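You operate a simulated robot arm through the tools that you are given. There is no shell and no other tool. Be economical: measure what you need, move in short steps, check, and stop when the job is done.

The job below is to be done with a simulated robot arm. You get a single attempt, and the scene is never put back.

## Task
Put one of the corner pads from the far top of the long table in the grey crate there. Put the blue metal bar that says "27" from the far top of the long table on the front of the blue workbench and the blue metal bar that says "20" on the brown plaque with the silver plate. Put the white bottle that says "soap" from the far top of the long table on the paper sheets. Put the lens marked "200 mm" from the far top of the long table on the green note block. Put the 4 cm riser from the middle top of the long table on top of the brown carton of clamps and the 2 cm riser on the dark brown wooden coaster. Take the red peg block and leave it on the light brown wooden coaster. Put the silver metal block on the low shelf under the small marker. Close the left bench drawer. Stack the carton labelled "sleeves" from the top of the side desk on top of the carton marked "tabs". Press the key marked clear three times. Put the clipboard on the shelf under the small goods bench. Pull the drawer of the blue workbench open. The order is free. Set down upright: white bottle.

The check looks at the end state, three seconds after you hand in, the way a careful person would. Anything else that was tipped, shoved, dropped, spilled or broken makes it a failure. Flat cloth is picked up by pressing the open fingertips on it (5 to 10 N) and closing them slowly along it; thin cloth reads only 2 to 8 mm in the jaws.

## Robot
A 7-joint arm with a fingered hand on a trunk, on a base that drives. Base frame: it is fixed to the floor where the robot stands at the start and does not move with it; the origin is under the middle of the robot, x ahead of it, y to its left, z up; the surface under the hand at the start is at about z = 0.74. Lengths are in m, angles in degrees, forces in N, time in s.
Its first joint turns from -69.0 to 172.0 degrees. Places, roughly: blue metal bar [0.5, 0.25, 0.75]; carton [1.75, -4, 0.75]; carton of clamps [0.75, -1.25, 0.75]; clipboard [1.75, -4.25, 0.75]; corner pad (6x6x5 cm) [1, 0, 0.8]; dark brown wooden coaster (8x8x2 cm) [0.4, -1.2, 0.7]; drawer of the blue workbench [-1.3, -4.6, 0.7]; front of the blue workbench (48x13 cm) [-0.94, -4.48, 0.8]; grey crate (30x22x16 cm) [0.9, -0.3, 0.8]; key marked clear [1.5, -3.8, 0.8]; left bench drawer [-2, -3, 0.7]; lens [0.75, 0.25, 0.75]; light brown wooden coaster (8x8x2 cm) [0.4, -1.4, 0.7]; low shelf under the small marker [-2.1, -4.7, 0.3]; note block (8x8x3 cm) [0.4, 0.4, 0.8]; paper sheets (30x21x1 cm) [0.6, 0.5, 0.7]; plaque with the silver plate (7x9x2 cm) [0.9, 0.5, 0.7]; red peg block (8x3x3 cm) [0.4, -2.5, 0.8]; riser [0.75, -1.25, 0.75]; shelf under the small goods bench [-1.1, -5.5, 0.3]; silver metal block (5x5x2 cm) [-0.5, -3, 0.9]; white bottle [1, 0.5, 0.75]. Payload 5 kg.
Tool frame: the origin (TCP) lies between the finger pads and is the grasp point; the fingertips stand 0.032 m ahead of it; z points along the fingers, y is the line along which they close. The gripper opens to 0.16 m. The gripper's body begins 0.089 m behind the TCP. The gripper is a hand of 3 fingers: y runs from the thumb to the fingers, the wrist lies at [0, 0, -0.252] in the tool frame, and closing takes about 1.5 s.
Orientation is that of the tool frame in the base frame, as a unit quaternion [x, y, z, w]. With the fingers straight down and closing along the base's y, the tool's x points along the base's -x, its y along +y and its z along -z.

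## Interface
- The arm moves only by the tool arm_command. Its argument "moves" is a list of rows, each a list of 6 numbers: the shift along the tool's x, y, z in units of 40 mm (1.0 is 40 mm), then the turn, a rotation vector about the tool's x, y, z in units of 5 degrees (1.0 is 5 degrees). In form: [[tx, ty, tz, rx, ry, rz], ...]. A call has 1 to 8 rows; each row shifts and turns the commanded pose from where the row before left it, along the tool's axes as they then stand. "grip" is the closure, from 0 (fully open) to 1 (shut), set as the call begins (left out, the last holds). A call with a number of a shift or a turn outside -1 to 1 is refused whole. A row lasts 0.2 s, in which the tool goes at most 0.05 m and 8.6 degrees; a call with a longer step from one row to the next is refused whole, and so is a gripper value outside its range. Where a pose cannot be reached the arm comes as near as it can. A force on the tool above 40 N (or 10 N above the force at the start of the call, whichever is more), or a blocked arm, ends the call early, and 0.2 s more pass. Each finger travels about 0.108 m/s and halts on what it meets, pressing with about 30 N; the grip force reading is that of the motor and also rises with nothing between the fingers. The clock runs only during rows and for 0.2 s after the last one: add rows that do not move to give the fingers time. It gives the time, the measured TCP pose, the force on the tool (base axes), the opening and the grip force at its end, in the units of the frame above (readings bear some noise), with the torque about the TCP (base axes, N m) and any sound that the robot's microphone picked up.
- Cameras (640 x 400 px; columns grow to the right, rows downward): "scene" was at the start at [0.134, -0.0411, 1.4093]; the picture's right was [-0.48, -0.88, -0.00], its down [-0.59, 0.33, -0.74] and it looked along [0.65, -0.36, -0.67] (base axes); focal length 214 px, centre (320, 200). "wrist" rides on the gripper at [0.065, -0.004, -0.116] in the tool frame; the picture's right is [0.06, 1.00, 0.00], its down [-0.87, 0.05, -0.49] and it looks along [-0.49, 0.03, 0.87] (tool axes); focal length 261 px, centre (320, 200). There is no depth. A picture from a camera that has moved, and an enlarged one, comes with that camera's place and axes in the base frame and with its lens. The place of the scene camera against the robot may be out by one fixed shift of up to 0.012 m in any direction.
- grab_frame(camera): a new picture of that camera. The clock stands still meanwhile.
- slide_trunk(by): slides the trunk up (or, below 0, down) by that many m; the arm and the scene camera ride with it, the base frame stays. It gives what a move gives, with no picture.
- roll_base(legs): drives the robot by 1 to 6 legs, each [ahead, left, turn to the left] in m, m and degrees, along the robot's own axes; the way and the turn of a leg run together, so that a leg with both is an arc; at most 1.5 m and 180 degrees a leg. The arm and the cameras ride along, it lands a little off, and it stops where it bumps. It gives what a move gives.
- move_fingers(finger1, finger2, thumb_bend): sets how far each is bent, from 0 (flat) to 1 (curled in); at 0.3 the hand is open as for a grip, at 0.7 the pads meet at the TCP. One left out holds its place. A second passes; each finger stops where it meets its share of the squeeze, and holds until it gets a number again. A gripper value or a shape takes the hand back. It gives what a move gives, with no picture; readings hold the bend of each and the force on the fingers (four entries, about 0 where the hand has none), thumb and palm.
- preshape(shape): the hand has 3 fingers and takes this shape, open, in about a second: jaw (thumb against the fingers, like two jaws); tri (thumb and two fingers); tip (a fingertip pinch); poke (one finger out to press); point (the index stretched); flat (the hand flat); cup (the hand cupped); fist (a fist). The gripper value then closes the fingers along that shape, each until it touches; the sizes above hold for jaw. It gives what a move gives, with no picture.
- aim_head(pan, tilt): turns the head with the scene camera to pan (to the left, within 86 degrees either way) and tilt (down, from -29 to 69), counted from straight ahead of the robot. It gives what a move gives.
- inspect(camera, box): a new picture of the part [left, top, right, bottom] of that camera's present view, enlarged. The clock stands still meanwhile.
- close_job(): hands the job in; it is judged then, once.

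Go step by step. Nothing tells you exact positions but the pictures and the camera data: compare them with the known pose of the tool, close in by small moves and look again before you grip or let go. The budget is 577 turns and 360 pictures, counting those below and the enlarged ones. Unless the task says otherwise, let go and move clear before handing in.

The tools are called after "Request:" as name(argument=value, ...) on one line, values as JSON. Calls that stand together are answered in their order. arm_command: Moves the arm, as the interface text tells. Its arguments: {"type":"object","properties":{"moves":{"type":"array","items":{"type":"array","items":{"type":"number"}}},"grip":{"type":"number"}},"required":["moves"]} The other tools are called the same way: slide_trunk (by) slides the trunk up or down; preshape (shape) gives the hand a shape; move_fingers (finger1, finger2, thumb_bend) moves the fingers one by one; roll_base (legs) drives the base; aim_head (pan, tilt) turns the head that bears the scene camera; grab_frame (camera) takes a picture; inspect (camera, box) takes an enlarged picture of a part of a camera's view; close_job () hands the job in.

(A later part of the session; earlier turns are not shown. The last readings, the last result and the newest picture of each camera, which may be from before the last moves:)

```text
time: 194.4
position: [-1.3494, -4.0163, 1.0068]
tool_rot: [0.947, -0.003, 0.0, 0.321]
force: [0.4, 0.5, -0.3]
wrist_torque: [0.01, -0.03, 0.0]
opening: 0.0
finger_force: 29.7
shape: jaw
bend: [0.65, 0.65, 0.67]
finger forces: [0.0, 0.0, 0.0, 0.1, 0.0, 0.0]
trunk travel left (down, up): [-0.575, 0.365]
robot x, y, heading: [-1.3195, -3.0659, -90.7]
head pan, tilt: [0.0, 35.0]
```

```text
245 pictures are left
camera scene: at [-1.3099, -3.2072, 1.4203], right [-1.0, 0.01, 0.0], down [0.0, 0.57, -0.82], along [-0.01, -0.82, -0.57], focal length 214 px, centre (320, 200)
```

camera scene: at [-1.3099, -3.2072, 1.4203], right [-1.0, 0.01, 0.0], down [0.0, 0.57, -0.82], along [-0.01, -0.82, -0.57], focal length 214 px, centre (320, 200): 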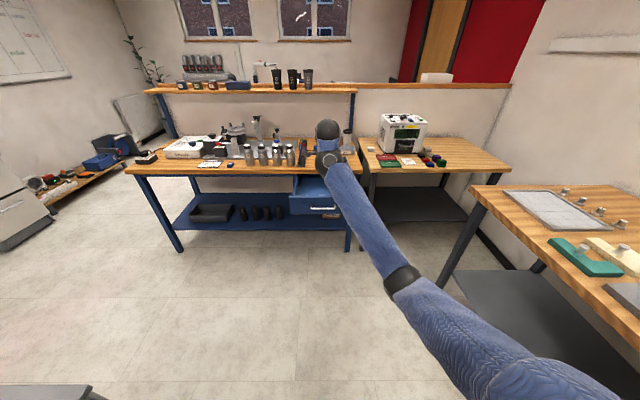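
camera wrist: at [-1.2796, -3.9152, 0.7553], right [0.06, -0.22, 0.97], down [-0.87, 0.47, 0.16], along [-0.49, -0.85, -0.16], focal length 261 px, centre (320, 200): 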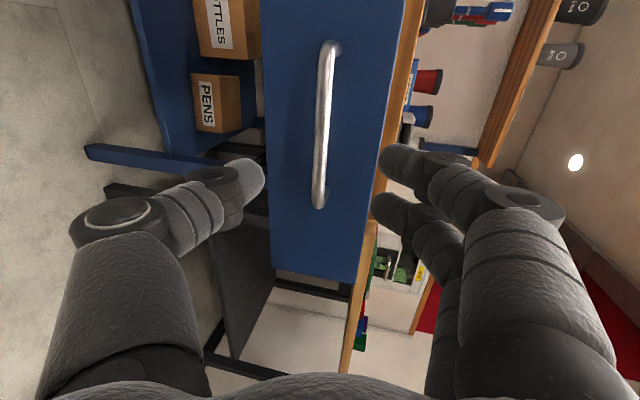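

Request:
arm_command(moves=[[0, 0, -0.3, 1, 0, 0], [0, 0, -0.3, 1, 0, 0], [0, 0, -0.3, 1, 0, 0], [0, 0, -0.3, 1, 0, 0], [0, 0, -0.3, 1, 0, 0], [0, 0, -0.3, 1, 0, 0], [0, 0, -0.3, 1, 0, 0], [0, 0, -0.3, 0.5, 0, 0]])

Request:
grab_frame(camera="scene")

```text
time: 196.2
position: [-1.3509, -4.0037, 1.0023]
tool_rot: [0.966, -0.002, 0.001, 0.26]
force: [0.0, 0.8, 0.1]
wrist_torque: [0.03, 0.0, 0.03]
opening: 0.0
finger_force: 30.2
shape: jaw
bend: [0.65, 0.65, 0.67]
finger forces: [0.1, 0.0, 0.0, 0.0, 0.0, 0.1]
out of reach, approached as far as the arm can: row 2, 3, 4, 5, 6, 7, 8
trunk travel left (down, up): [-0.575, 0.365]
robot x, y, heading: [-1.3187, -3.0664, -90.3]
head pan, tilt: [0.0, 35.0]
```

```text
244 pictures are left
camera scene: at [-1.3101, -3.2071, 1.4203], right [-1.0, 0.01, 0.0], down [0.0, 0.57, -0.82], along [-0.01, -0.82, -0.57], focal length 214 px, centre (320, 200)
```

scene: 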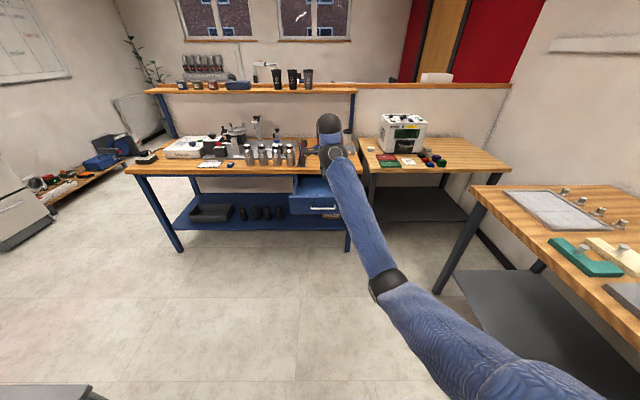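

Elbow still low. I'll go back to horizontal and continue the roll further so the elbow comes up on the right.

Request:
arm_command(moves=[[0, 0, 0.3, -1, 0, 0], [0, 0, 0.3, -1, 0, 0], [0, 0, 0.3, -1, 0, 0], [0, 0, 0.3, -1, 0, 0], [0, 0, 0.3, -1, 0, 0], [0, 0, 0.3, -1, 0, 0], [0, 0, 0.3, -1, 0, 0], [0, 0, 0.3, -1, 0, 0]])

Request:
arm_command(moves=[[0, 0, 0, -1, 0, 0], [0, 0, 0, -1, 0, 0], [0, 0, 0, -1, 0, 0], [0, 0, 0, -1, 0, 0], [0, 0, 0, -1, 0, 0], [0, 0, 0, -1, 0, 0], [0, 0, 0, -1, 0, 0], [0, 0, 0, -1, 0, 0]])

Request:
grab_frame(camera="scene")

```text
time: 198.0
position: [-1.3528, -4.0719, 0.9365]
tool_rot: [0.831, -0.003, 0.0, 0.557]
force: [-0.6, -0.1, -0.5]
wrist_torque: [0.0, -0.03, -0.01]
opening: 0.0
finger_force: 30.2
shape: jaw
bend: [0.65, 0.65, 0.67]
finger forces: [0.0, 0.1, 0.1, 0.0, 0.1, 0.0]
trunk travel left (down, up): [-0.575, 0.365]
robot x, y, heading: [-1.3233, -3.0672, -90.4]
head pan, tilt: [0.0, 35.0]
```

```text
time: 199.8
position: [-1.3522, -4.0706, 0.9355]
tool_rot: [0.591, -0.002, -0.002, 0.806]
force: [0.6, -0.4, 0.5]
wrist_torque: [0.01, 0.01, 0.01]
opening: 0.0001
finger_force: 29.8
shape: jaw
bend: [0.65, 0.65, 0.67]
finger forces: [0.1, 0.0, 0.0, 0.1, 0.0, 0.1]
trunk travel left (down, up): [-0.575, 0.365]
robot x, y, heading: [-1.3152, -3.0676, -90.3]
head pan, tilt: [0.0, 35.0]
```

```text
243 pictures are left
camera scene: at [-1.31, -3.2072, 1.4204], right [-1.0, 0.01, 0.0], down [0.0, 0.57, -0.82], along [-0.01, -0.82, -0.57], focal length 214 px, centre (320, 200)
```

scene: 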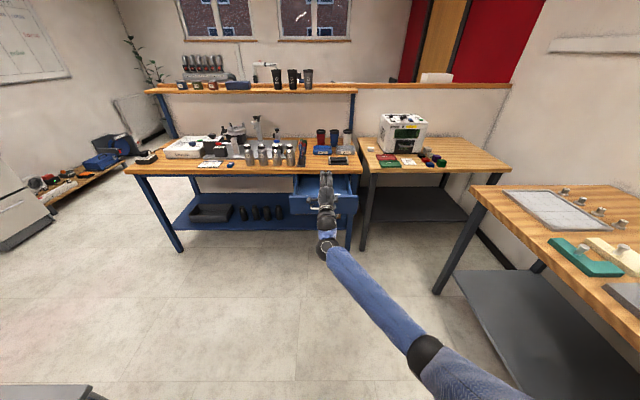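

Request:
arm_command(moves=[[0, 0, 0, 0, 0, 1], [0, 0, 0, 0, 0, 1], [0, 0, 0, 0, 0, 1], [0, 0, 0, 0, 0, 1], [0, 0, 0, 0, 0, 1], [0, 0, 0, 0, 0, 1], [0, 0, 0, 0, 0, 1], [0, 0, 0, 0, 0, 1]])

Request:
arm_command(moves=[[0, 0, 0, 0, 0, 1], [0, 0, 0, 0, 0, 1], [0, 0, 0, 0, 0, 1], [0, 0, 0, 0, 0, 1], [0, 0, 0, 0, 0, 1], [0, 0, 0, 0, 0, 1], [0, 0, 0, 0, 0, 1], [0, 0, 0, 0, 0, 1]])

Request:
grab_frame(camera="scene")

```text
time: 201.6
position: [-1.3531, -4.0714, 0.9346]
tool_rot: [0.554, -0.205, 0.276, 0.759]
force: [-0.3, -0.3, 0.3]
wrist_torque: [0.01, 0.0, 0.01]
opening: 0.0001
finger_force: 30.0
shape: jaw
bend: [0.65, 0.65, 0.67]
finger forces: [0.0, 0.0, 0.0, 0.0, 0.1, 0.0]
trunk travel left (down, up): [-0.575, 0.365]
robot x, y, heading: [-1.3191, -3.0679, -90.4]
head pan, tilt: [0.0, 35.0]
```

```text
time: 203.3
position: [-1.4314, -4.0775, 0.9097]
tool_rot: [0.49, -0.332, 0.448, 0.67]
force: [0.1, 0.2, -0.2]
wrist_torque: [0.02, 0.0, -0.02]
opening: 0.0003
finger_force: 29.8
shape: jaw
bend: [0.65, 0.65, 0.67]
finger forces: [0.0, 0.0, 0.0, 0.0, 0.0, 0.1]
trunk travel left (down, up): [-0.575, 0.365]
robot x, y, heading: [-1.3187, -3.072, -90.4]
head pan, tilt: [0.0, 35.0]
stopped in row 8: the arm was blocked; the commanded pose is now the measured one
```

```text
242 pictures are left
camera scene: at [-1.3102, -3.207, 1.4203], right [-1.0, 0.01, 0.0], down [0.0, 0.57, -0.82], along [-0.01, -0.82, -0.57], focal length 214 px, centre (320, 200)
```

scene: 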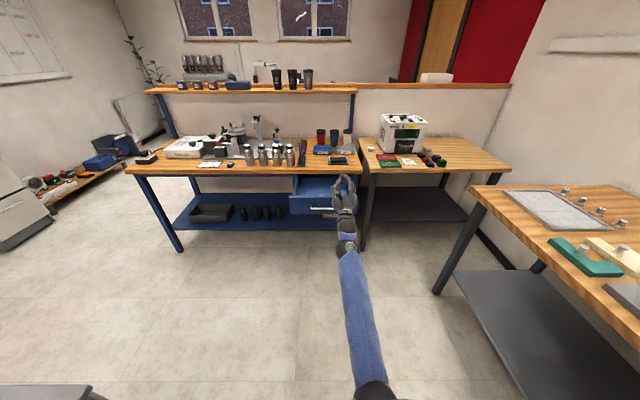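

The elbow dropped further. I'll unwind, back the robot into free space, then straighten the arm fully to re-pose the elbow.

Request:
arm_command(moves=[[0, 0, 0, 0, 0, -1], [0, 0, 0, 0, 0, -1], [0, 0, 0, 0, 0, -1], [0, 0, 0, 0, 0, -1], [0, 0, 0, 0, 0, -1], [0, 0, 0, 0, 0, -1], [0, 0, 0, 0, 0, -1], [0, 0, 0, 0, 0, -1]])

Request:
arm_command(moves=[[0, 0, 0, 0, 0, -1], [0, 0, 0, 0, 0, -1], [0, 0, 0, 0, 0, -1], [0, 0, 0, 0, 0, -1], [0, 0, 0, 0, 0, -1], [0, 0, 0, 0, 0, -1], [0, 0, 0, 0, 0, -1]])

Request:
roll_base(legs=[[-0.7, 0, 0]])

Request:
arm_command(moves=[[0, 0, 1, 0, 0, 0], [0, 0, 1, 0, 0, 0], [0, 0, 1, 0, 0, 0], [0, 0, 1, 0, 0, 0], [0, 0, 1, 0, 0, 0], [0, 0, 1, 0, 0, 0], [0, 0, 1, 0, 0, 0], [0, 0, 1, 0, 0, 0]])

Request:
grab_frame(camera="scene")

```text
time: 205.1
position: [-1.4315, -4.0777, 0.9081]
tool_rot: [0.575, -0.145, 0.193, 0.782]
force: [1.0, 0.3, -0.9]
wrist_torque: [0.0, -0.03, 0.0]
opening: 0.0003
finger_force: 30.0
shape: jaw
bend: [0.65, 0.65, 0.67]
finger forces: [0.0, 0.0, 0.1, 0.1, 0.0, 0.0]
trunk travel left (down, up): [-0.575, 0.365]
robot x, y, heading: [-1.3172, -3.0646, -90.5]
head pan, tilt: [0.0, 35.0]
```

```text
time: 206.7
position: [-1.4314, -4.0786, 0.9082]
tool_rot: [0.591, 0.034, -0.053, 0.804]
force: [-0.8, 0.2, -0.7]
wrist_torque: [0.0, -0.01, -0.04]
opening: 0.0
finger_force: 29.7
shape: jaw
bend: [0.65, 0.65, 0.67]
finger forces: [0.0, 0.0, 0.0, 0.0, 0.0, 0.1]
trunk travel left (down, up): [-0.575, 0.365]
robot x, y, heading: [-1.3205, -3.0685, -90.4]
head pan, tilt: [0.0, 35.0]
```

```text
time: 210.5
position: [-1.426, -3.3799, 0.9084]
tool_rot: [0.591, 0.034, -0.051, 0.804]
force: [-0.1, 1.1, -0.1]
wrist_torque: [0.01, 0.01, -0.02]
opening: 0.0001
finger_force: 29.7
shape: jaw
bend: [0.65, 0.65, 0.67]
finger forces: [0.0, 0.1, 0.0, 0.0, 0.1, 0.0]
trunk travel left (down, up): [-0.575, 0.365]
robot x, y, heading: [-1.3149, -2.3726, -90.3]
head pan, tilt: [0.0, 35.0]
```

```text
time: 212.3
position: [-1.4261, -3.687, 1.0031]
tool_rot: [0.591, 0.033, -0.051, 0.804]
force: [-0.2, -0.3, 0.1]
wrist_torque: [-0.08, 0.04, -0.03]
opening: 0.0
finger_force: 29.5
shape: jaw
bend: [0.65, 0.65, 0.67]
finger forces: [0.0, 0.0, 0.0, 0.0, 0.0, 0.0]
trunk travel left (down, up): [-0.575, 0.365]
robot x, y, heading: [-1.3145, -2.3743, -90.1]
head pan, tilt: [0.0, 35.0]
```

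```text
241 pictures are left
camera scene: at [-1.3055, -2.5102, 1.4202], right [-1.0, 0.01, 0.0], down [0.0, 0.57, -0.82], along [0.0, -0.82, -0.57], focal length 214 px, centre (320, 200)
```

scene: 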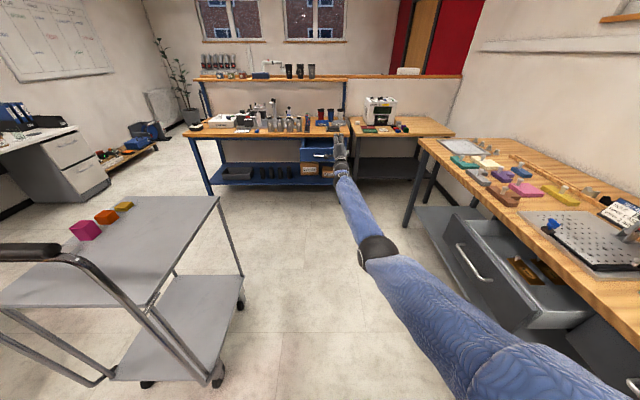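

Request:
arm_command(moves=[[0, 0, 1, 0, 0, 0], [0, 0, 1, 0, 0, 0], [0, 0, 1, 0, 0, 0], [0, 0, 0, 0, 0, -1], [0, 0, 0, 0, 0, -1], [0, 0, 0, 0, 0, -1], [0, 0, 0, 0, 0, -1], [0, 0, 0, 0, 0, -1]])

Request:
arm_command(moves=[[0, 0, 0, 0, 0, -1], [0, 0, 0, 0, 0, -1], [0, 0, 0, 0, 0, -1], [0, 0, 0, 0, 0, -1], [0, 0, 0, 0, 0, -1], [0, 0, 0, 0, 0, -1], [0, 0, 0, 0, 0, -1], [0, 0, 0, 0, 0, -1]])

Request:
grab_frame(camera="scene")

```text
time: 214.1
position: [-1.4406, -3.7364, 1.0476]
tool_rot: [0.57, 0.161, -0.225, 0.773]
force: [-0.9, 0.8, 0.0]
wrist_torque: [0.03, -0.02, 0.01]
opening: 0.0
finger_force: 30.1
shape: jaw
bend: [0.65, 0.65, 0.67]
finger forces: [0.0, 0.1, 0.1, 0.1, 0.0, 0.0]
out of reach, approached as far as the arm can: row 2, 3
trunk travel left (down, up): [-0.575, 0.365]
robot x, y, heading: [-1.3141, -2.3718, -90.3]
head pan, tilt: [0.0, 35.0]
```

```text
time: 215.9
position: [-1.4409, -3.7379, 1.0485]
tool_rot: [0.48, 0.347, -0.475, 0.651]
force: [0.6, -0.1, -0.3]
wrist_torque: [-0.01, -0.02, -0.01]
opening: 0.0002
finger_force: 30.3
shape: jaw
bend: [0.65, 0.65, 0.67]
finger forces: [0.0, 0.1, 0.0, 0.0, 0.0, 0.0]
trunk travel left (down, up): [-0.575, 0.365]
robot x, y, heading: [-1.3171, -2.3728, -90.6]
head pan, tilt: [0.0, 35.0]
```

```text
240 pictures are left
camera scene: at [-1.3057, -2.5103, 1.4204], right [-1.0, 0.01, 0.0], down [0.0, 0.57, -0.82], along [0.0, -0.82, -0.57], focal length 214 px, centre (320, 200)
```

scene: 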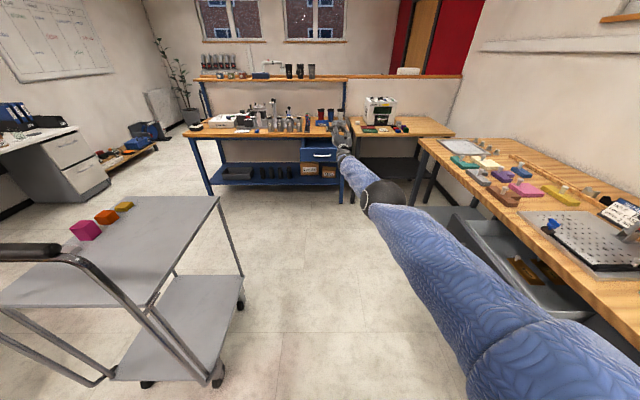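

Elbow is rising on the right now. Tilt the tool down while pulling back and see.

Request:
arm_command(moves=[[0, 0, -0.8, 0, 1, 0], [0, 0, -0.8, 0, 1, 0], [0, 0, -0.8, 0, 1, 0], [0, 0, -0.8, 0, 1, 0], [0, 0, -0.8, 0, 1, 0], [0, 0, -0.8, 0, 1, 0], [0, 0, -0.8, 0, 1, 0], [0, 0, -0.8, 0, 1, 0]])

Request:
grab_frame(camera="scene")

```text
time: 217.7
position: [-1.4644, -3.4863, 1.0444]
tool_rot: [0.615, 0.548, -0.282, 0.492]
force: [0.7, 0.8, 0.8]
wrist_torque: [-0.03, 0.02, -0.02]
opening: 0.0
finger_force: 30.1
shape: jaw
bend: [0.65, 0.65, 0.67]
finger forces: [0.1, 0.0, 0.0, 0.0, 0.1, 0.0]
trunk travel left (down, up): [-0.575, 0.365]
robot x, y, heading: [-1.3162, -2.3739, -90.1]
head pan, tilt: [0.0, 35.0]
```

```text
239 pictures are left
camera scene: at [-1.3058, -2.5099, 1.4204], right [-1.0, 0.01, 0.0], down [0.0, 0.57, -0.82], along [0.0, -0.82, -0.57], focal length 214 px, centre (320, 200)
```

scene: 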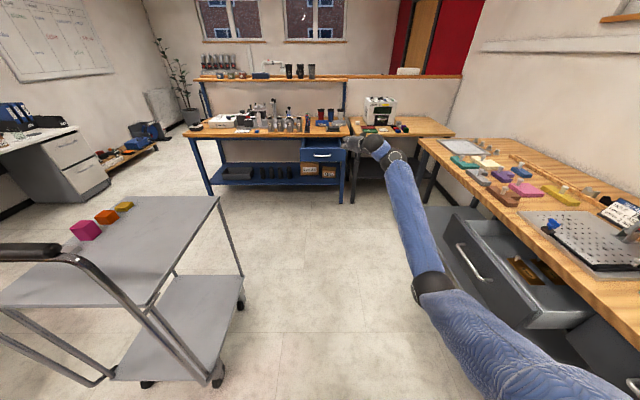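

Request:
arm_command(moves=[[0, 0, 0.8, 0, -1, 0], [0, 0, 0.8, 0, -1, 0], [0, 0, 0.8, 0, -1, 0], [0, 0, 0.8, 0, -1, 0], [0, 0, 0.8, 0, -1, 0], [0, 0, 0.8, 0, -1, 0], [0, 0, 0.8, 0, -1, 0], [0, 0, 0.8, 0, -1, 0]])

Request:
arm_command(moves=[[0, 0, 0.5, 0, 0, -1], [0, 0, 0.5, 0, 0, -1], [0, 0, 0.5, 0, 0, -1], [0, 0, 0, 0, 0, -1], [0, 0, 0, 0, 0, -1], [0, 0, 0, 0, 0, -1], [0, 0, 0, 0, 0, -1], [0, 0, 0, 0, 0, -1]])

Request:
arm_command(moves=[[0, 0, 0, 0, 0, -1], [0, 0, 0, 0, 0, -1], [0, 0, 0, 0, 0, -1], [0, 0, 0, 0, 0, -1], [0, 0, 0, 0, 0, -1], [0, 0, 0, 0, 0, -1], [0, 0, 0, 0, 0, -1], [0, 0, 0, 0, 0, -1]])

Request:
grab_frame(camera="scene")

```text
time: 219.5
position: [-1.452, -3.7307, 1.0253]
tool_rot: [0.485, 0.356, -0.475, 0.642]
force: [-0.3, 1.3, -2.6]
wrist_torque: [-0.21, -0.02, 0.0]
opening: 0.0001
finger_force: 29.7
shape: jaw
bend: [0.65, 0.65, 0.67]
finger forces: [0.0, 0.0, 0.1, 0.0, 0.0, 0.0]
out of reach, approached as far as the arm can: row 8
trunk travel left (down, up): [-0.575, 0.365]
robot x, y, heading: [-1.3149, -2.3692, -90.2]
head pan, tilt: [0.0, 35.0]
```

```text
time: 221.3
position: [-1.4579, -3.7362, 1.0511]
tool_rot: [-0.333, -0.49, 0.67, -0.448]
force: [0.2, -0.7, -0.7]
wrist_torque: [0.01, 0.01, 0.03]
opening: 0.0001
finger_force: 29.3
shape: jaw
bend: [0.65, 0.65, 0.67]
finger forces: [0.0, 0.0, 0.0, 0.1, 0.0, 0.0]
out of reach, approached as far as the arm can: row 1, 3
trunk travel left (down, up): [-0.575, 0.365]
robot x, y, heading: [-1.3158, -2.3746, -90.2]
head pan, tilt: [0.0, 35.0]
```

```text
time: 223.1
position: [-1.4573, -3.7363, 1.0514]
tool_rot: [-0.144, -0.574, 0.782, -0.193]
force: [0.7, -0.4, -0.5]
wrist_torque: [-0.01, 0.0, -0.05]
opening: 0.0
finger_force: 30.4
shape: jaw
bend: [0.65, 0.65, 0.67]
finger forces: [0.0, 0.0, 0.0, 0.0, 0.1, 0.1]
trunk travel left (down, up): [-0.575, 0.365]
robot x, y, heading: [-1.3145, -2.3717, -90.4]
head pan, tilt: [0.0, 35.0]
```

```text
238 pictures are left
camera scene: at [-1.3059, -2.5106, 1.4203], right [-1.0, 0.01, 0.0], down [0.0, 0.57, -0.82], along [0.0, -0.82, -0.57], focal length 214 px, centre (320, 200)
```

scene: 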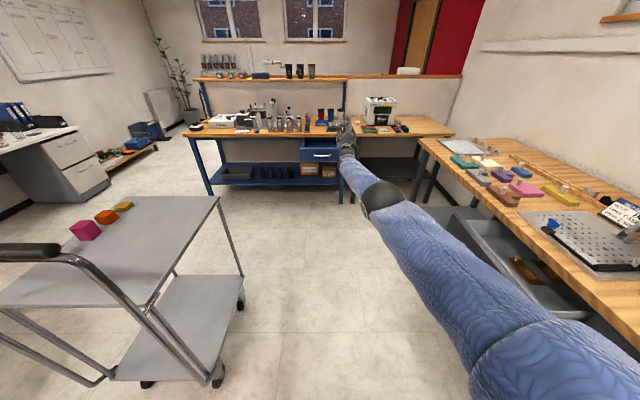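

Request:
arm_command(moves=[[-0.48, -0.93, 0.05, 0, 0, 0], [-0.48, -0.93, 0.05, 0, 0, 0], [-0.48, -0.93, 0.05, 0, 0, 0], [-0.48, -0.93, 0.0, 0, 0, 0], [-0.5, -0.95, -0.08, 0, 0, 0], [-0.5, -0.95, -0.08, 0, 0, 0], [-0.5, -0.95, -0.08, 0, 0, 0], [-0.5, -0.95, -0.08, 0, 0, 0]])

Request:
grab_frame(camera="scene")

```text
time: 224.9
position: [-1.4616, -3.6261, 1.3752]
tool_rot: [-0.146, -0.574, 0.783, -0.194]
force: [-1.3, 0.6, 0.0]
wrist_torque: [-0.01, 0.0, -0.04]
opening: 0.0002
finger_force: 29.9
shape: jaw
bend: [0.65, 0.65, 0.67]
finger forces: [0.0, 0.0, 0.0, 0.0, 0.1, 0.1]
trunk travel left (down, up): [-0.575, 0.365]
robot x, y, heading: [-1.3197, -2.3693, -90.3]
head pan, tilt: [0.0, 35.0]
```

```text
237 pictures are left
camera scene: at [-1.3058, -2.5094, 1.4204], right [-1.0, 0.01, 0.0], down [0.0, 0.57, -0.82], along [0.0, -0.82, -0.57], focal length 214 px, centre (320, 200)
```

scene: 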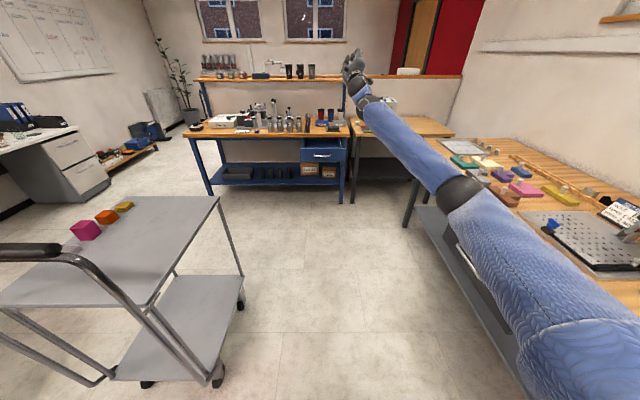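

Request:
arm_command(moves=[[0, 0, 0, 0, 0, -1], [0, 0, 0, 0, 0, -1], [0, 0, 0, 0, 0, -1], [0, 0, 0, 0, 0, -1], [0, 0, 0, 0, 0, -1], [0, 0, 0, 0, 0, -1], [0, 0, 0, 0, 0, -1], [0, 0, 0, 0, 0, -1]])

Request:
grab_frame(camera="scene")

```text
time: 226.7
position: [-1.46, -3.629, 1.3722]
tool_rot: [0.059, -0.59, 0.801, 0.085]
force: [-0.2, -0.2, -0.4]
wrist_torque: [0.0, 0.0, -0.02]
opening: 0.0001
finger_force: 29.5
shape: jaw
bend: [0.65, 0.65, 0.67]
finger forces: [0.1, 0.0, 0.0, 0.0, 0.1, 0.1]
trunk travel left (down, up): [-0.575, 0.365]
robot x, y, heading: [-1.3138, -2.3679, -90.1]
head pan, tilt: [0.0, 35.0]
```

```text
236 pictures are left
camera scene: at [-1.306, -2.5104, 1.4203], right [-1.0, 0.01, 0.0], down [0.0, 0.57, -0.82], along [0.0, -0.82, -0.57], focal length 214 px, centre (320, 200)
```

scene: 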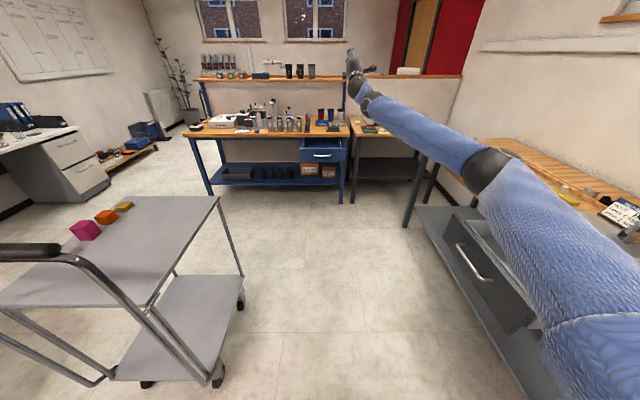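

Rolling this way raises the elbow. Raise the trunk for clearance and continue.

Request:
slide_trunk(by=0.2)

Request:
arm_command(moves=[[0, 0, 0, 0, 0, -1], [0, 0, 0, 0, 0, -1], [0, 0, 0, 0, 0, -1], [0, 0, 0, 0, 0, -1], [0, 0, 0, 0, 0, -1], [0, 0, 0, 0, 0, -1], [0, 0, 0, 0, 0, -1], [0, 0, 0, 0, 0, -1]])

Request:
grab_frame(camera="scene")

```text
time: 228.8
position: [-1.461, -3.628, 1.5738]
tool_rot: [0.061, -0.59, 0.801, 0.086]
force: [-0.8, -0.1, 0.1]
wrist_torque: [-0.05, 0.01, -0.01]
opening: 0.0
finger_force: 30.3
shape: jaw
bend: [0.65, 0.65, 0.67]
finger forces: [0.0, 0.0, 0.1, 0.1, 0.0, 0.1]
trunk travel left (down, up): [-0.775, 0.165]
robot x, y, heading: [-1.3185, -2.3686, -90.1]
head pan, tilt: [0.0, 35.0]
```

```text
time: 230.7
position: [-1.4611, -3.6286, 1.5725]
tool_rot: [0.259, -0.534, 0.722, 0.356]
force: [0.5, 0.1, -0.9]
wrist_torque: [0.0, 0.04, 0.01]
opening: 0.0001
finger_force: 30.2
shape: jaw
bend: [0.65, 0.65, 0.67]
finger forces: [0.0, 0.0, 0.1, 0.0, 0.1, 0.0]
trunk travel left (down, up): [-0.775, 0.165]
robot x, y, heading: [-1.3145, -2.3735, -90.2]
head pan, tilt: [0.0, 35.0]
```

```text
235 pictures are left
camera scene: at [-1.306, -2.5104, 1.6203], right [-1.0, 0.01, 0.0], down [0.0, 0.57, -0.82], along [0.0, -0.82, -0.57], focal length 214 px, centre (320, 200)
```

scene: 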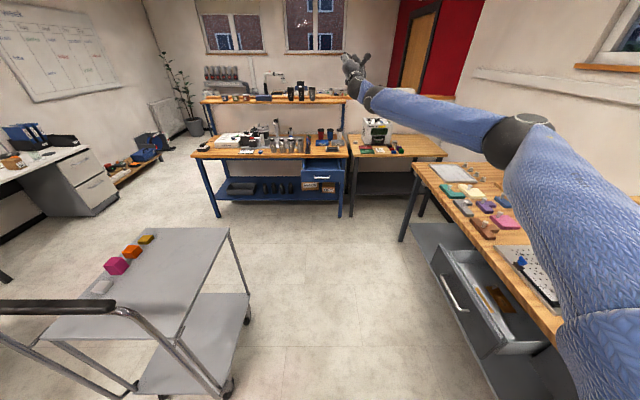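

Request:
arm_command(moves=[[0, 0, 0, 0, 0, -0.95], [0, 0, 0, 0, 0, -0.95], [0, 0, 0, 0, 0, -0.95], [0, 0, 0, 0, 0, -0.95], [0, 0, 0, 0, 0, -0.95], [0, 0, 0, 0, 0, -0.95], [0, 0, 0, 0, 0, -0.95], [0, 0, 0, 0, 0, -0.95]])

Request:
arm_command(moves=[[0, 0, -0.6, 0, -1, 0], [0, 0, -0.6, 0, -1, 0], [0, 0, -0.6, 0, -1, 0], [0, 0, -0.6, 0, -1, 0], [0, 0, -0.6, 0, -1, 0], [0, 0, -0.6, 0, -1, 0], [0, 0, -0.6, 0, -1, 0], [0, 0, -0.6, 0, -1, 0]])

Request:
grab_frame(camera="scene")

```text
time: 232.4
position: [-1.4608, -3.6283, 1.5742]
tool_rot: [0.417, -0.42, 0.568, 0.572]
force: [-0.1, -0.3, -0.3]
wrist_torque: [0.02, 0.0, 0.0]
opening: 0.0
finger_force: 29.6
shape: jaw
bend: [0.65, 0.65, 0.67]
finger forces: [0.0, 0.0, 0.0, 0.0, 0.1, 0.0]
trunk travel left (down, up): [-0.775, 0.165]
robot x, y, heading: [-1.3172, -2.3704, -90.2]
head pan, tilt: [0.0, 35.0]
```

```text
time: 234.2
position: [-1.4594, -3.4398, 1.574]
tool_rot: [-0.587, 0.59, -0.392, -0.392]
force: [-0.6, -0.8, 0.8]
wrist_torque: [0.01, -0.01, -0.02]
opening: 0.0
finger_force: 30.1
shape: jaw
bend: [0.65, 0.65, 0.67]
finger forces: [0.0, 0.0, 0.0, 0.1, 0.0, 0.1]
trunk travel left (down, up): [-0.775, 0.165]
robot x, y, heading: [-1.3165, -2.375, -90.5]
head pan, tilt: [0.0, 35.0]
```

```text
234 pictures are left
camera scene: at [-1.3055, -2.5093, 1.6204], right [-1.0, 0.01, 0.0], down [0.0, 0.57, -0.82], along [0.0, -0.82, -0.57], focal length 214 px, centre (320, 200)
```

scene: 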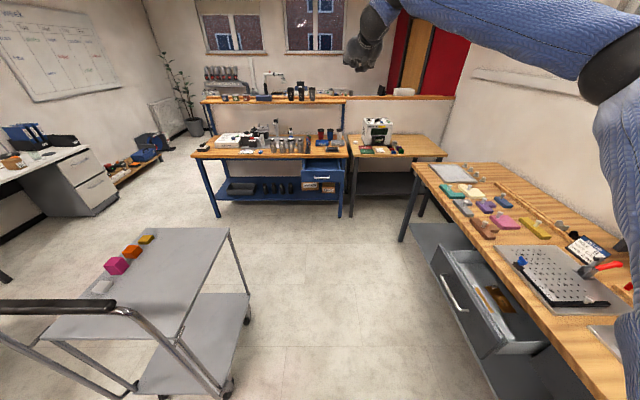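

Elbow is up again. Continue bringing the tool to vertical.

Request:
arm_command(moves=[[0, 0, 0, 0, -1, 0], [0, 0, 0, 0, -1, 0], [0, 0, 0, 0, -1, 0], [0, 0, 0, 0, -1, 0], [0, 0, 0, 0, -1, 0], [0, 0, 0, 0, -1, 0], [0, 0, 0, 0, -1, 0], [0, 0, 0, 0, -1, 0]])

Request:
arm_command(moves=[[0, 0, 0, 0, -1, 0], [0, 0, 0, 0, -1, 0], [0, 0, 0, 0, -1, 0], [0, 0, 0, 0, -1, 0], [0, 0, 0, 0, -1, 0], [0, 0, 0, 0, -0.5, 0]])

Request:
arm_command(moves=[[0, 0, 0, 0, 0, 1], [0, 0, 0, 0, 0, 1], [0, 0, 0, 0, 0, 1], [0, 0, 0, 0, 0, 1], [0, 0, 0, 0, 0, 1], [0, 0, 0, 0, 0, 1], [0, 0, 0, 0, 0, 1], [0, 0, 0, 0, 0, 1]])

Request:
grab_frame(camera="scene")

```text
time: 236.1
position: [-1.4571, -3.4419, 1.5743]
tool_rot: [-0.685, 0.689, -0.166, -0.168]
force: [0.5, 0.0, 0.8]
wrist_torque: [0.02, 0.05, -0.03]
opening: 0.0
finger_force: 30.5
shape: jaw
bend: [0.65, 0.65, 0.67]
finger forces: [0.0, 0.1, 0.0, 0.0, 0.0, 0.0]
trunk travel left (down, up): [-0.775, 0.165]
robot x, y, heading: [-1.3154, -2.3708, -90.5]
head pan, tilt: [0.0, 35.0]
```

```text
time: 237.4
position: [-1.4538, -3.4051, 1.5663]
tool_rot: [-0.698, 0.7, -0.107, -0.107]
force: [0.6, 0.2, 0.3]
wrist_torque: [-0.03, 0.03, -0.03]
opening: 0.0
finger_force: 29.9
shape: jaw
bend: [0.65, 0.65, 0.67]
finger forces: [0.1, 0.1, 0.0, 0.0, 0.0, 0.1]
out of reach, approached as far as the arm can: row 2, 3, 4, 5, 6
trunk travel left (down, up): [-0.775, 0.165]
robot x, y, heading: [-1.3144, -2.3705, -90.2]
head pan, tilt: [0.0, 35.0]
```

```text
time: 239.2
position: [-1.4571, -3.4065, 1.5638]
tool_rot: [-0.415, 0.897, -0.137, -0.062]
force: [0.1, -0.3, 0.3]
wrist_torque: [0.0, 0.03, 0.01]
opening: 0.0
finger_force: 29.8
shape: jaw
bend: [0.65, 0.65, 0.67]
finger forces: [0.0, 0.0, 0.1, 0.0, 0.1, 0.1]
trunk travel left (down, up): [-0.775, 0.165]
robot x, y, heading: [-1.3201, -2.3696, -90.5]
head pan, tilt: [0.0, 35.0]
```

```text
233 pictures are left
camera scene: at [-1.306, -2.5107, 1.6203], right [-1.0, 0.01, 0.0], down [0.0, 0.57, -0.82], along [0.0, -0.82, -0.57], focal length 214 px, centre (320, 200)
```

scene: 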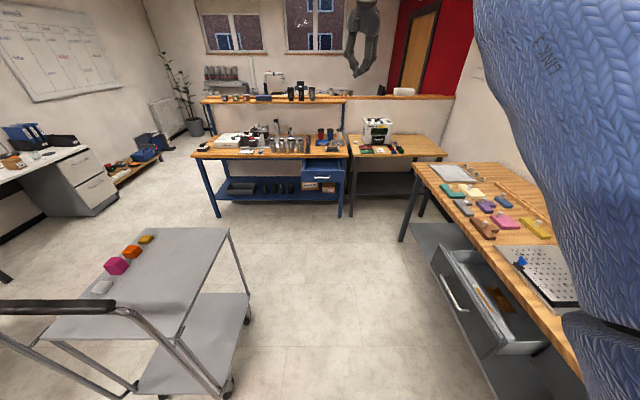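

Good, normal posture again. Finish turning the tool yaw back.

Request:
arm_command(moves=[[0, 0, 0, 0, 0, 1], [0, 0, 0, 0, 0, 1], [0, 0, 0, 0, 0, 1], [0, 0, 0, 0, 0, 1], [0, 0, 0, 0, 0, 1], [0, 0, 0, 0, 0, 1], [0, 0, 0, 0, 0, 1], [0, 0, 0, 0, 0, 1]])

Request:
arm_command(moves=[[0, 0, 0, 0, 0, 1], [0, 0, 0, 0, 0, 1], [0, 0, 0, 0, 0, 1], [0, 0, 0, 0, 0, 1], [0, 0, 0, 0, 0, 1], [0, 0, 0, 0, 0, 1], [0, 0, 0, 0, 0, 1], [0, 0, 0, 0, 0, 1]])

Request:
arm_command(moves=[[0, 0, 0, 0, 0, 1], [0, 0, 0, 0, 0, 1], [0, 0, 0, 0, 0, 1], [0, 0, 0, 0, 0, 1], [0, 0, 0, 0, 0, 1], [0, 0, 0, 0, 0, 1], [0, 0, 0, 0, 0, 1], [0, 0, 0, 0, 0, 1]])

Request:
slide_trunk(by=-0.2)

Request:
grab_frame(camera="scene")

```text
time: 241.1
position: [-1.4574, -3.4061, 1.5641]
tool_rot: [-0.084, 0.985, -0.151, -0.013]
force: [0.2, 0.4, -0.3]
wrist_torque: [0.01, 0.02, 0.0]
opening: 0.0
finger_force: 29.9
shape: jaw
bend: [0.65, 0.65, 0.67]
finger forces: [0.0, 0.0, 0.0, 0.0, 0.0, 0.0]
trunk travel left (down, up): [-0.775, 0.165]
robot x, y, heading: [-1.3153, -2.3719, -90.2]
head pan, tilt: [0.0, 35.0]
```

```text
time: 242.8
position: [-1.456, -3.4053, 1.5626]
tool_rot: [0.258, 0.954, -0.145, 0.04]
force: [0.8, -0.3, -0.7]
wrist_torque: [0.02, 0.0, -0.03]
opening: 0.0001
finger_force: 30.5
shape: jaw
bend: [0.65, 0.65, 0.67]
finger forces: [0.0, 0.1, 0.0, 0.1, 0.0, 0.0]
trunk travel left (down, up): [-0.775, 0.165]
robot x, y, heading: [-1.3128, -2.3731, -90.2]
head pan, tilt: [0.0, 35.0]
```

```text
time: 244.7
position: [-1.4559, -3.4064, 1.5643]
tool_rot: [0.57, 0.808, -0.124, 0.087]
force: [-0.2, -0.5, 0.1]
wrist_torque: [0.01, 0.0, -0.01]
opening: 0.0
finger_force: 29.8
shape: jaw
bend: [0.65, 0.65, 0.67]
finger forces: [0.1, 0.0, 0.0, 0.2, 0.0, 0.0]
trunk travel left (down, up): [-0.775, 0.165]
robot x, y, heading: [-1.3126, -2.3694, -90.2]
head pan, tilt: [0.0, 35.0]
```

```text
time: 246.8
position: [-1.4577, -3.4055, 1.3639]
tool_rot: [0.569, 0.808, -0.124, 0.088]
force: [0.9, -0.2, 0.4]
wrist_torque: [0.0, 0.01, 0.0]
opening: 0.0
finger_force: 29.3
shape: jaw
bend: [0.65, 0.65, 0.67]
finger forces: [0.0, 0.1, 0.1, 0.0, 0.0, 0.0]
trunk travel left (down, up): [-0.575, 0.365]
robot x, y, heading: [-1.3191, -2.3761, -90.2]
head pan, tilt: [0.0, 35.0]
```

```text
232 pictures are left
camera scene: at [-1.3058, -2.5103, 1.4204], right [-1.0, 0.01, 0.0], down [0.0, 0.57, -0.82], along [0.0, -0.82, -0.57], focal length 214 px, centre (320, 200)
```

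scene: 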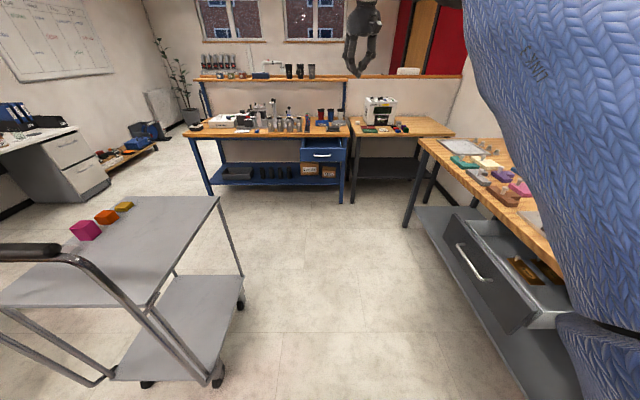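

Request:
arm_command(moves=[[0, 0, 0, 0, 0, 1], [0, 0, 0, 0, 0, 1], [0, 0, 0, 0, 0, 1], [0, 0, 0, 0, 0, 1], [0, 0, 0, 0, 1, 0], [0, 0, 0, 0, 1, 0], [0, 0, 0, 0, 1, 0], [0, 0, 0, 0, 0.5, 0]])

Request:
arm_command(moves=[[0.9, 0.3, 0.7, 0, 0, 0], [0.9, 0.3, 0.7, 0, 0, 0], [0.9, 0.3, 0.7, 0, 0, 0], [0.9, 0.3, 0.7, 0, 0, 0], [0.9, 0.3, 0.7, 0, 0, 0], [0.9, 0.3, 0.7, 0, 0, 0], [0.9, 0.3, 0.7, 0, 0, 0], [0.9, 0.3, 0.7, 0, 0, 0]])

Request:
grab_frame(camera="scene")

```text
time: 248.6
position: [-1.4606, -3.3895, 1.36]
tool_rot: [0.703, 0.699, -0.091, 0.092]
force: [0.4, -0.3, -0.8]
wrist_torque: [0.01, -0.06, -0.03]
opening: 0.0003
finger_force: 30.3
shape: jaw
bend: [0.65, 0.65, 0.67]
finger forces: [0.0, 0.0, 0.0, 0.0, 0.0, 0.0]
out of reach, approached as far as the arm can: row 5, 6, 7
trunk travel left (down, up): [-0.575, 0.365]
robot x, y, heading: [-1.3155, -2.371, -90.3]
head pan, tilt: [0.0, 35.0]
```

```text
time: 250.4
position: [-1.3659, -3.1559, 1.0791]
tool_rot: [0.705, 0.7, -0.077, 0.077]
force: [0.1, -0.4, 0.6]
wrist_torque: [0.02, 0.03, 0.01]
opening: 0.0002
finger_force: 29.8
shape: jaw
bend: [0.65, 0.65, 0.67]
finger forces: [0.0, 0.1, 0.0, 0.0, 0.0, 0.0]
trunk travel left (down, up): [-0.575, 0.365]
robot x, y, heading: [-1.3159, -2.3682, -90.3]
head pan, tilt: [0.0, 35.0]
```

```text
231 pictures are left
camera scene: at [-1.3063, -2.511, 1.4204], right [-1.0, 0.01, 0.0], down [0.0, 0.57, -0.82], along [0.0, -0.82, -0.57], focal length 214 px, centre (320, 200)
```

scene: 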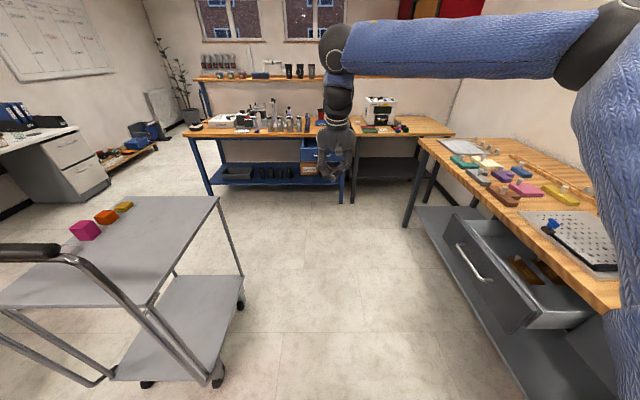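

Now retract to half a metre ahead, turn right 90° to face the drawer bench, and slide left to y≈-3.0.

Request:
arm_command(moves=[[1, 0, 0, 0, 0, 0], [1, 0, 0, 0, 0, 0], [1, 0, 0, 0, 0, 0], [1, 0, 0, 0, 0, 0], [1, 0, 0, 0, 0, 0], [0.8, 0, 0, 0, 0, 0]])

Request:
roll_base(legs=[[0, 0, -90], [0, 0.6, 0]])

Request:
aim_head(pan=0, tilt=45)

Request:
grab_frame(camera="scene")

Request:
grab_frame(camera="wrist")

```text
time: 251.8
position: [-1.3657, -2.9286, 1.0274]
tool_rot: [0.704, 0.701, -0.077, 0.078]
force: [-0.1, -0.8, -0.2]
wrist_torque: [-0.01, 0.03, 0.0]
opening: 0.0001
finger_force: 30.5
shape: jaw
bend: [0.65, 0.65, 0.67]
finger forces: [0.1, 0.0, 0.0, 0.0, 0.0, 0.1]
trunk travel left (down, up): [-0.575, 0.365]
robot x, y, heading: [-1.3152, -2.3714, -90.4]
head pan, tilt: [0.0, 35.0]
```

```text
time: 259.1
position: [-1.8811, -2.9215, 1.0296]
tool_rot: [0.994, -0.006, -0.11, -0.001]
force: [0.4, -1.2, 0.7]
wrist_torque: [0.03, 0.03, -0.02]
opening: 0.0
finger_force: 30.1
shape: jaw
bend: [0.65, 0.65, 0.67]
finger forces: [0.0, 0.0, 0.0, 0.0, 0.0, 0.1]
trunk travel left (down, up): [-0.575, 0.365]
robot x, y, heading: [-1.3235, -2.9695, 179.1]
head pan, tilt: [0.0, 35.0]
```

```text
time: 259.8
position: [-1.8807, -2.9197, 1.0281]
tool_rot: [0.994, -0.006, -0.109, 0.0]
force: [-0.2, 0.2, -0.2]
wrist_torque: [0.04, -0.01, -0.01]
opening: 0.0
finger_force: 30.1
shape: jaw
bend: [0.65, 0.65, 0.67]
finger forces: [0.0, 0.0, 0.0, 0.1, 0.0, 0.0]
trunk travel left (down, up): [-0.575, 0.365]
robot x, y, heading: [-1.3214, -2.9759, 179.2]
head pan, tilt: [0.0, 45.0]
```

```text
230 pictures are left
camera scene: at [-1.4441, -2.9724, 1.4056], right [0.01, 1.0, 0.0], down [0.71, -0.01, -0.71], along [-0.71, 0.01, -0.71], focal length 214 px, centre (320, 200)
```

scene: 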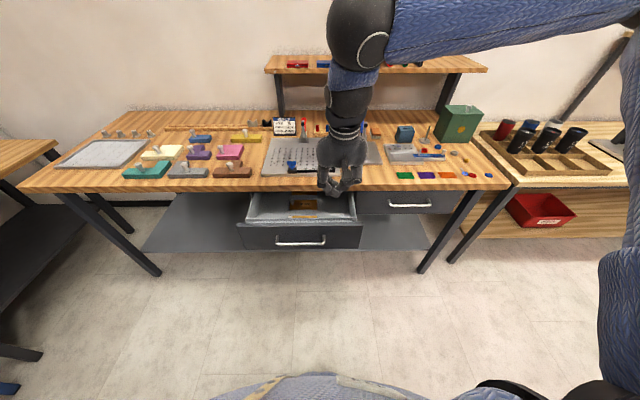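

```text
229 pictures are left
camera wrist: at [-1.7918, -2.9164, 1.127], right [0.05, -1.0, -0.01], down [-0.74, -0.04, 0.67], along [-0.67, -0.02, -0.74], focal length 261 px, centre (320, 200)
```

wrist: 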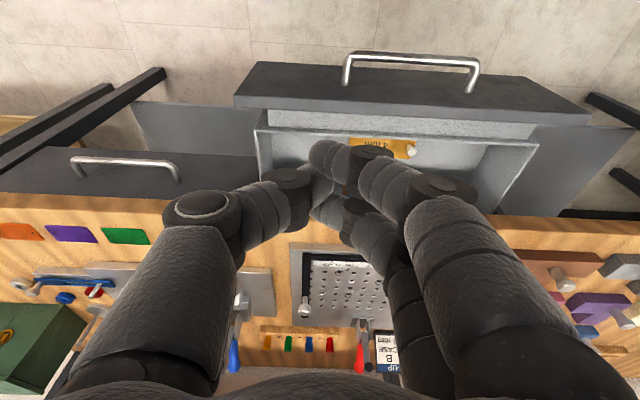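

The drawer is open about 14 cm (face x≈-1.96, handle y≈-3.05). I'll back off slightly, align with the handle, lower closed fingers in front of it, then push.

Request:
roll_base(legs=[[-0.08, 0.12, 0]])

Request:
arm_command(moves=[[1, 0, 0, 0, 0, 0], [1, 0, 0, 0, 0, 0], [0.8, 0, 0, 0, 0, 0], [0, 0, 0, 0, 0, 0]])

Request:
grab_frame(camera="scene")

Request:
grab_frame(camera="wrist")

```text
time: 261.1
position: [-1.8011, -3.0437, 1.0289]
tool_rot: [0.994, -0.005, -0.109, -0.001]
force: [0.5, 0.1, 0.3]
wrist_torque: [0.08, 0.01, 0.01]
opening: 0.0
finger_force: 30.0
shape: jaw
bend: [0.65, 0.65, 0.67]
finger forces: [0.0, 0.0, 0.0, 0.1, 0.1, 0.1]
trunk travel left (down, up): [-0.575, 0.365]
robot x, y, heading: [-1.2434, -3.0935, 179.1]
head pan, tilt: [0.0, 45.0]
```

```text
time: 262.1
position: [-1.7267, -3.0439, 1.0111]
tool_rot: [0.994, -0.006, -0.106, -0.001]
force: [-1.0, 0.2, 0.0]
wrist_torque: [0.03, -0.04, 0.0]
opening: 0.0
finger_force: 29.8
shape: jaw
bend: [0.65, 0.65, 0.67]
finger forces: [0.0, 0.1, 0.1, 0.1, 0.0, 0.0]
out of reach, approached as far as the arm can: row 3
trunk travel left (down, up): [-0.575, 0.365]
robot x, y, heading: [-1.2445, -3.0958, 179.4]
head pan, tilt: [0.0, 45.0]
```

```text
228 pictures are left
camera scene: at [-1.3668, -3.0951, 1.4052], right [0.01, 1.0, 0.0], down [0.71, -0.01, -0.71], along [-0.71, 0.01, -0.71], focal length 214 px, centre (320, 200)
```

scene: 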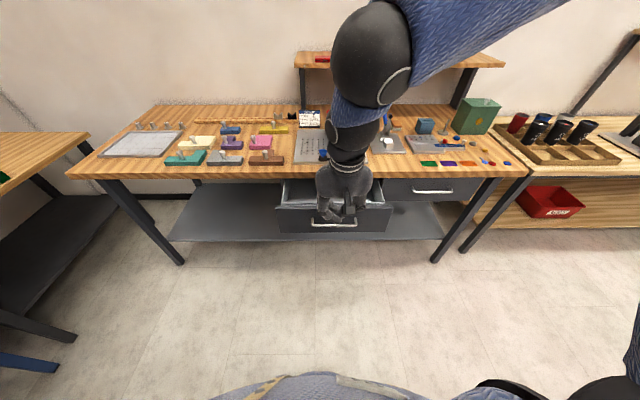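

```text
227 pictures are left
camera wrist: at [-1.6377, -3.0404, 1.1096], right [0.05, -1.0, -0.01], down [-0.75, -0.04, 0.66], along [-0.66, -0.02, -0.75], focal length 261 px, centre (320, 200)
```

wrist: 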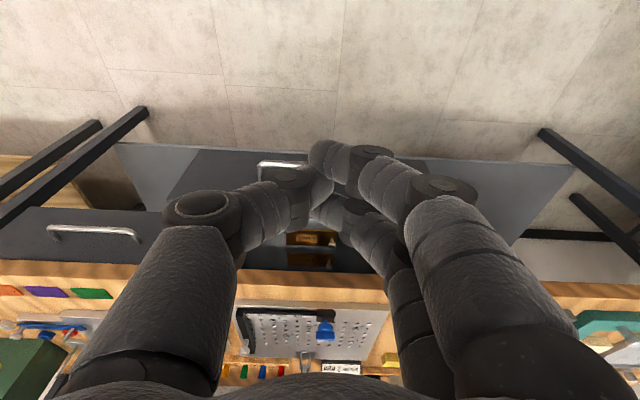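

Lowering the closed fingers in front of the handle.

Request:
arm_command(moves=[[0.21, -0.06, 0.96, 0, 0, 0], [0.21, -0.06, 0.96, 0, 0, 0], [0.21, -0.06, 0.96, 0, 0, 0], [0.21, -0.06, 0.96, 0, 0, 0], [0.21, -0.06, 0.96, 0, 0, 0], [0.21, -0.06, 0.96, 0, 0, 0], [0.21, -0.06, 0.96, 0, 0, 0], [0.21, -0.06, 0.9, 0, 0, 0]])

Request:
grab_frame(camera="scene")

Request:
grab_frame(camera="wrist")

```text
time: 263.9
position: [-1.7232, -3.0447, 0.7197]
tool_rot: [0.994, -0.005, -0.109, 0.0]
force: [0.9, 0.5, 0.9]
wrist_torque: [-0.07, 0.0, 0.04]
opening: 0.0
finger_force: 29.9
shape: jaw
bend: [0.65, 0.65, 0.67]
finger forces: [0.0, 0.0, 0.1, 0.0, 0.0, 0.0]
out of reach, approached as far as the arm can: row 1, 2
trunk travel left (down, up): [-0.575, 0.365]
robot x, y, heading: [-1.244, -3.0976, 179.1]
head pan, tilt: [0.0, 45.0]
```

```text
226 pictures are left
camera scene: at [-1.366, -3.0929, 1.4056], right [0.01, 1.0, 0.0], down [0.71, -0.01, -0.71], along [-0.71, 0.01, -0.71], focal length 214 px, centre (320, 200)
```

scene: 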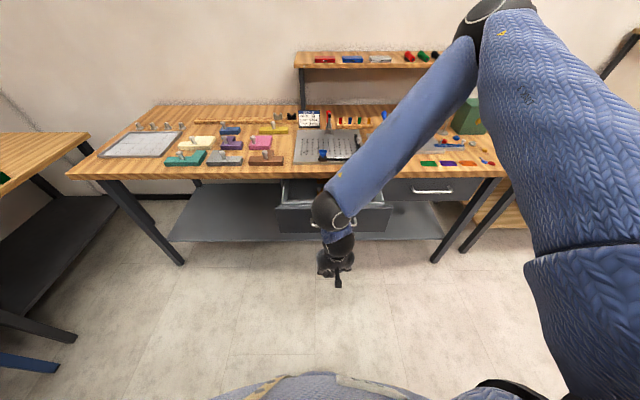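

```text
225 pictures are left
camera wrist: at [-1.635, -3.0408, 0.8189], right [0.05, -1.0, -0.01], down [-0.74, -0.04, 0.67], along [-0.67, -0.03, -0.74], focal length 261 px, centre (320, 200)
```

wrist: 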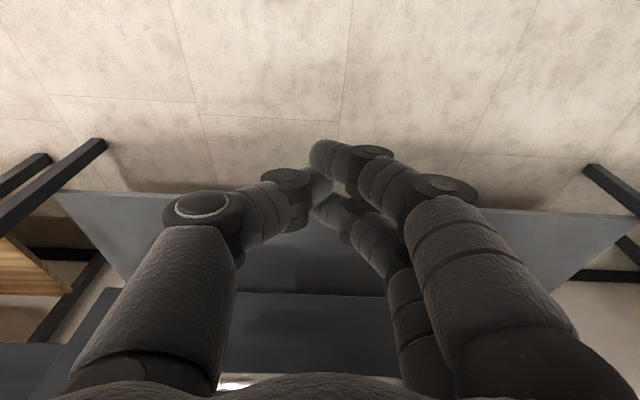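

Now push forward.

Request:
arm_command(moves=[[-0.98, 0, 0.18, 0, 0, 0], [-0.98, 0, 0.18, 0, 0, 0], [-0.98, 0, 0.18, 0, 0, 0], [-0.98, 0, 0.18, 0, 0, 0], [-0.5, 0, 0.09, 0, 0, 0]])

Request:
grab_frame(camera="scene")

Request:
grab_frame(camera="wrist")

```text
time: 265.1
position: [-1.9045, -3.0432, 0.7272]
tool_rot: [0.994, -0.005, -0.109, 0.0]
force: [-0.4, -0.1, -0.5]
wrist_torque: [-0.01, 0.01, 0.01]
opening: 0.0002
finger_force: 29.7
shape: jaw
bend: [0.65, 0.65, 0.67]
finger forces: [0.1, 0.0, 0.0, 0.1, 0.1, 0.1]
trunk travel left (down, up): [-0.575, 0.365]
robot x, y, heading: [-1.245, -3.0945, 179.6]
head pan, tilt: [0.0, 45.0]
```

```text
224 pictures are left
camera scene: at [-1.3651, -3.0937, 1.4056], right [0.01, 1.0, 0.0], down [0.71, -0.01, -0.71], along [-0.71, 0.01, -0.71], focal length 214 px, centre (320, 200)
```

scene: 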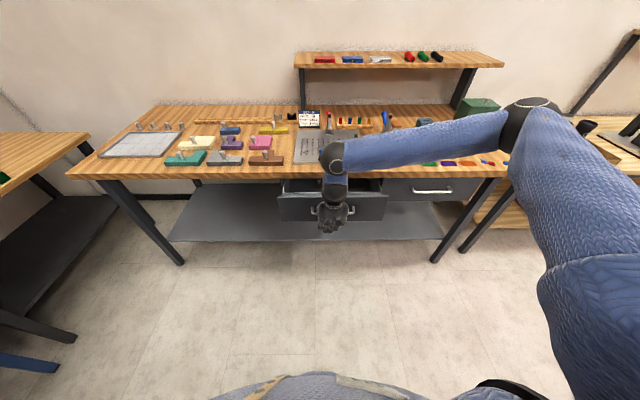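

```text
223 pictures are left
camera wrist: at [-1.8152, -3.0391, 0.8263], right [0.05, -1.0, -0.01], down [-0.74, -0.05, 0.67], along [-0.67, -0.02, -0.74], focal length 261 px, centre (320, 200)
```

wrist: 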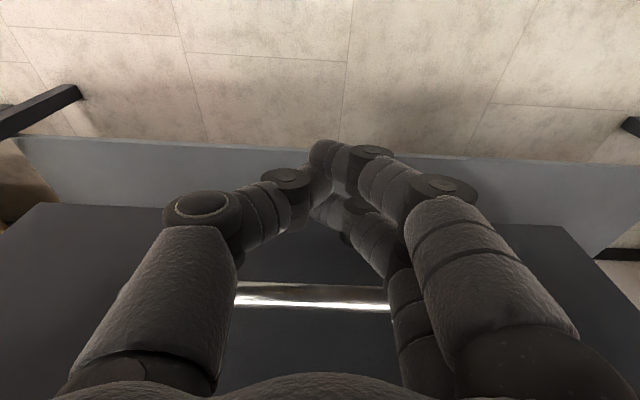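

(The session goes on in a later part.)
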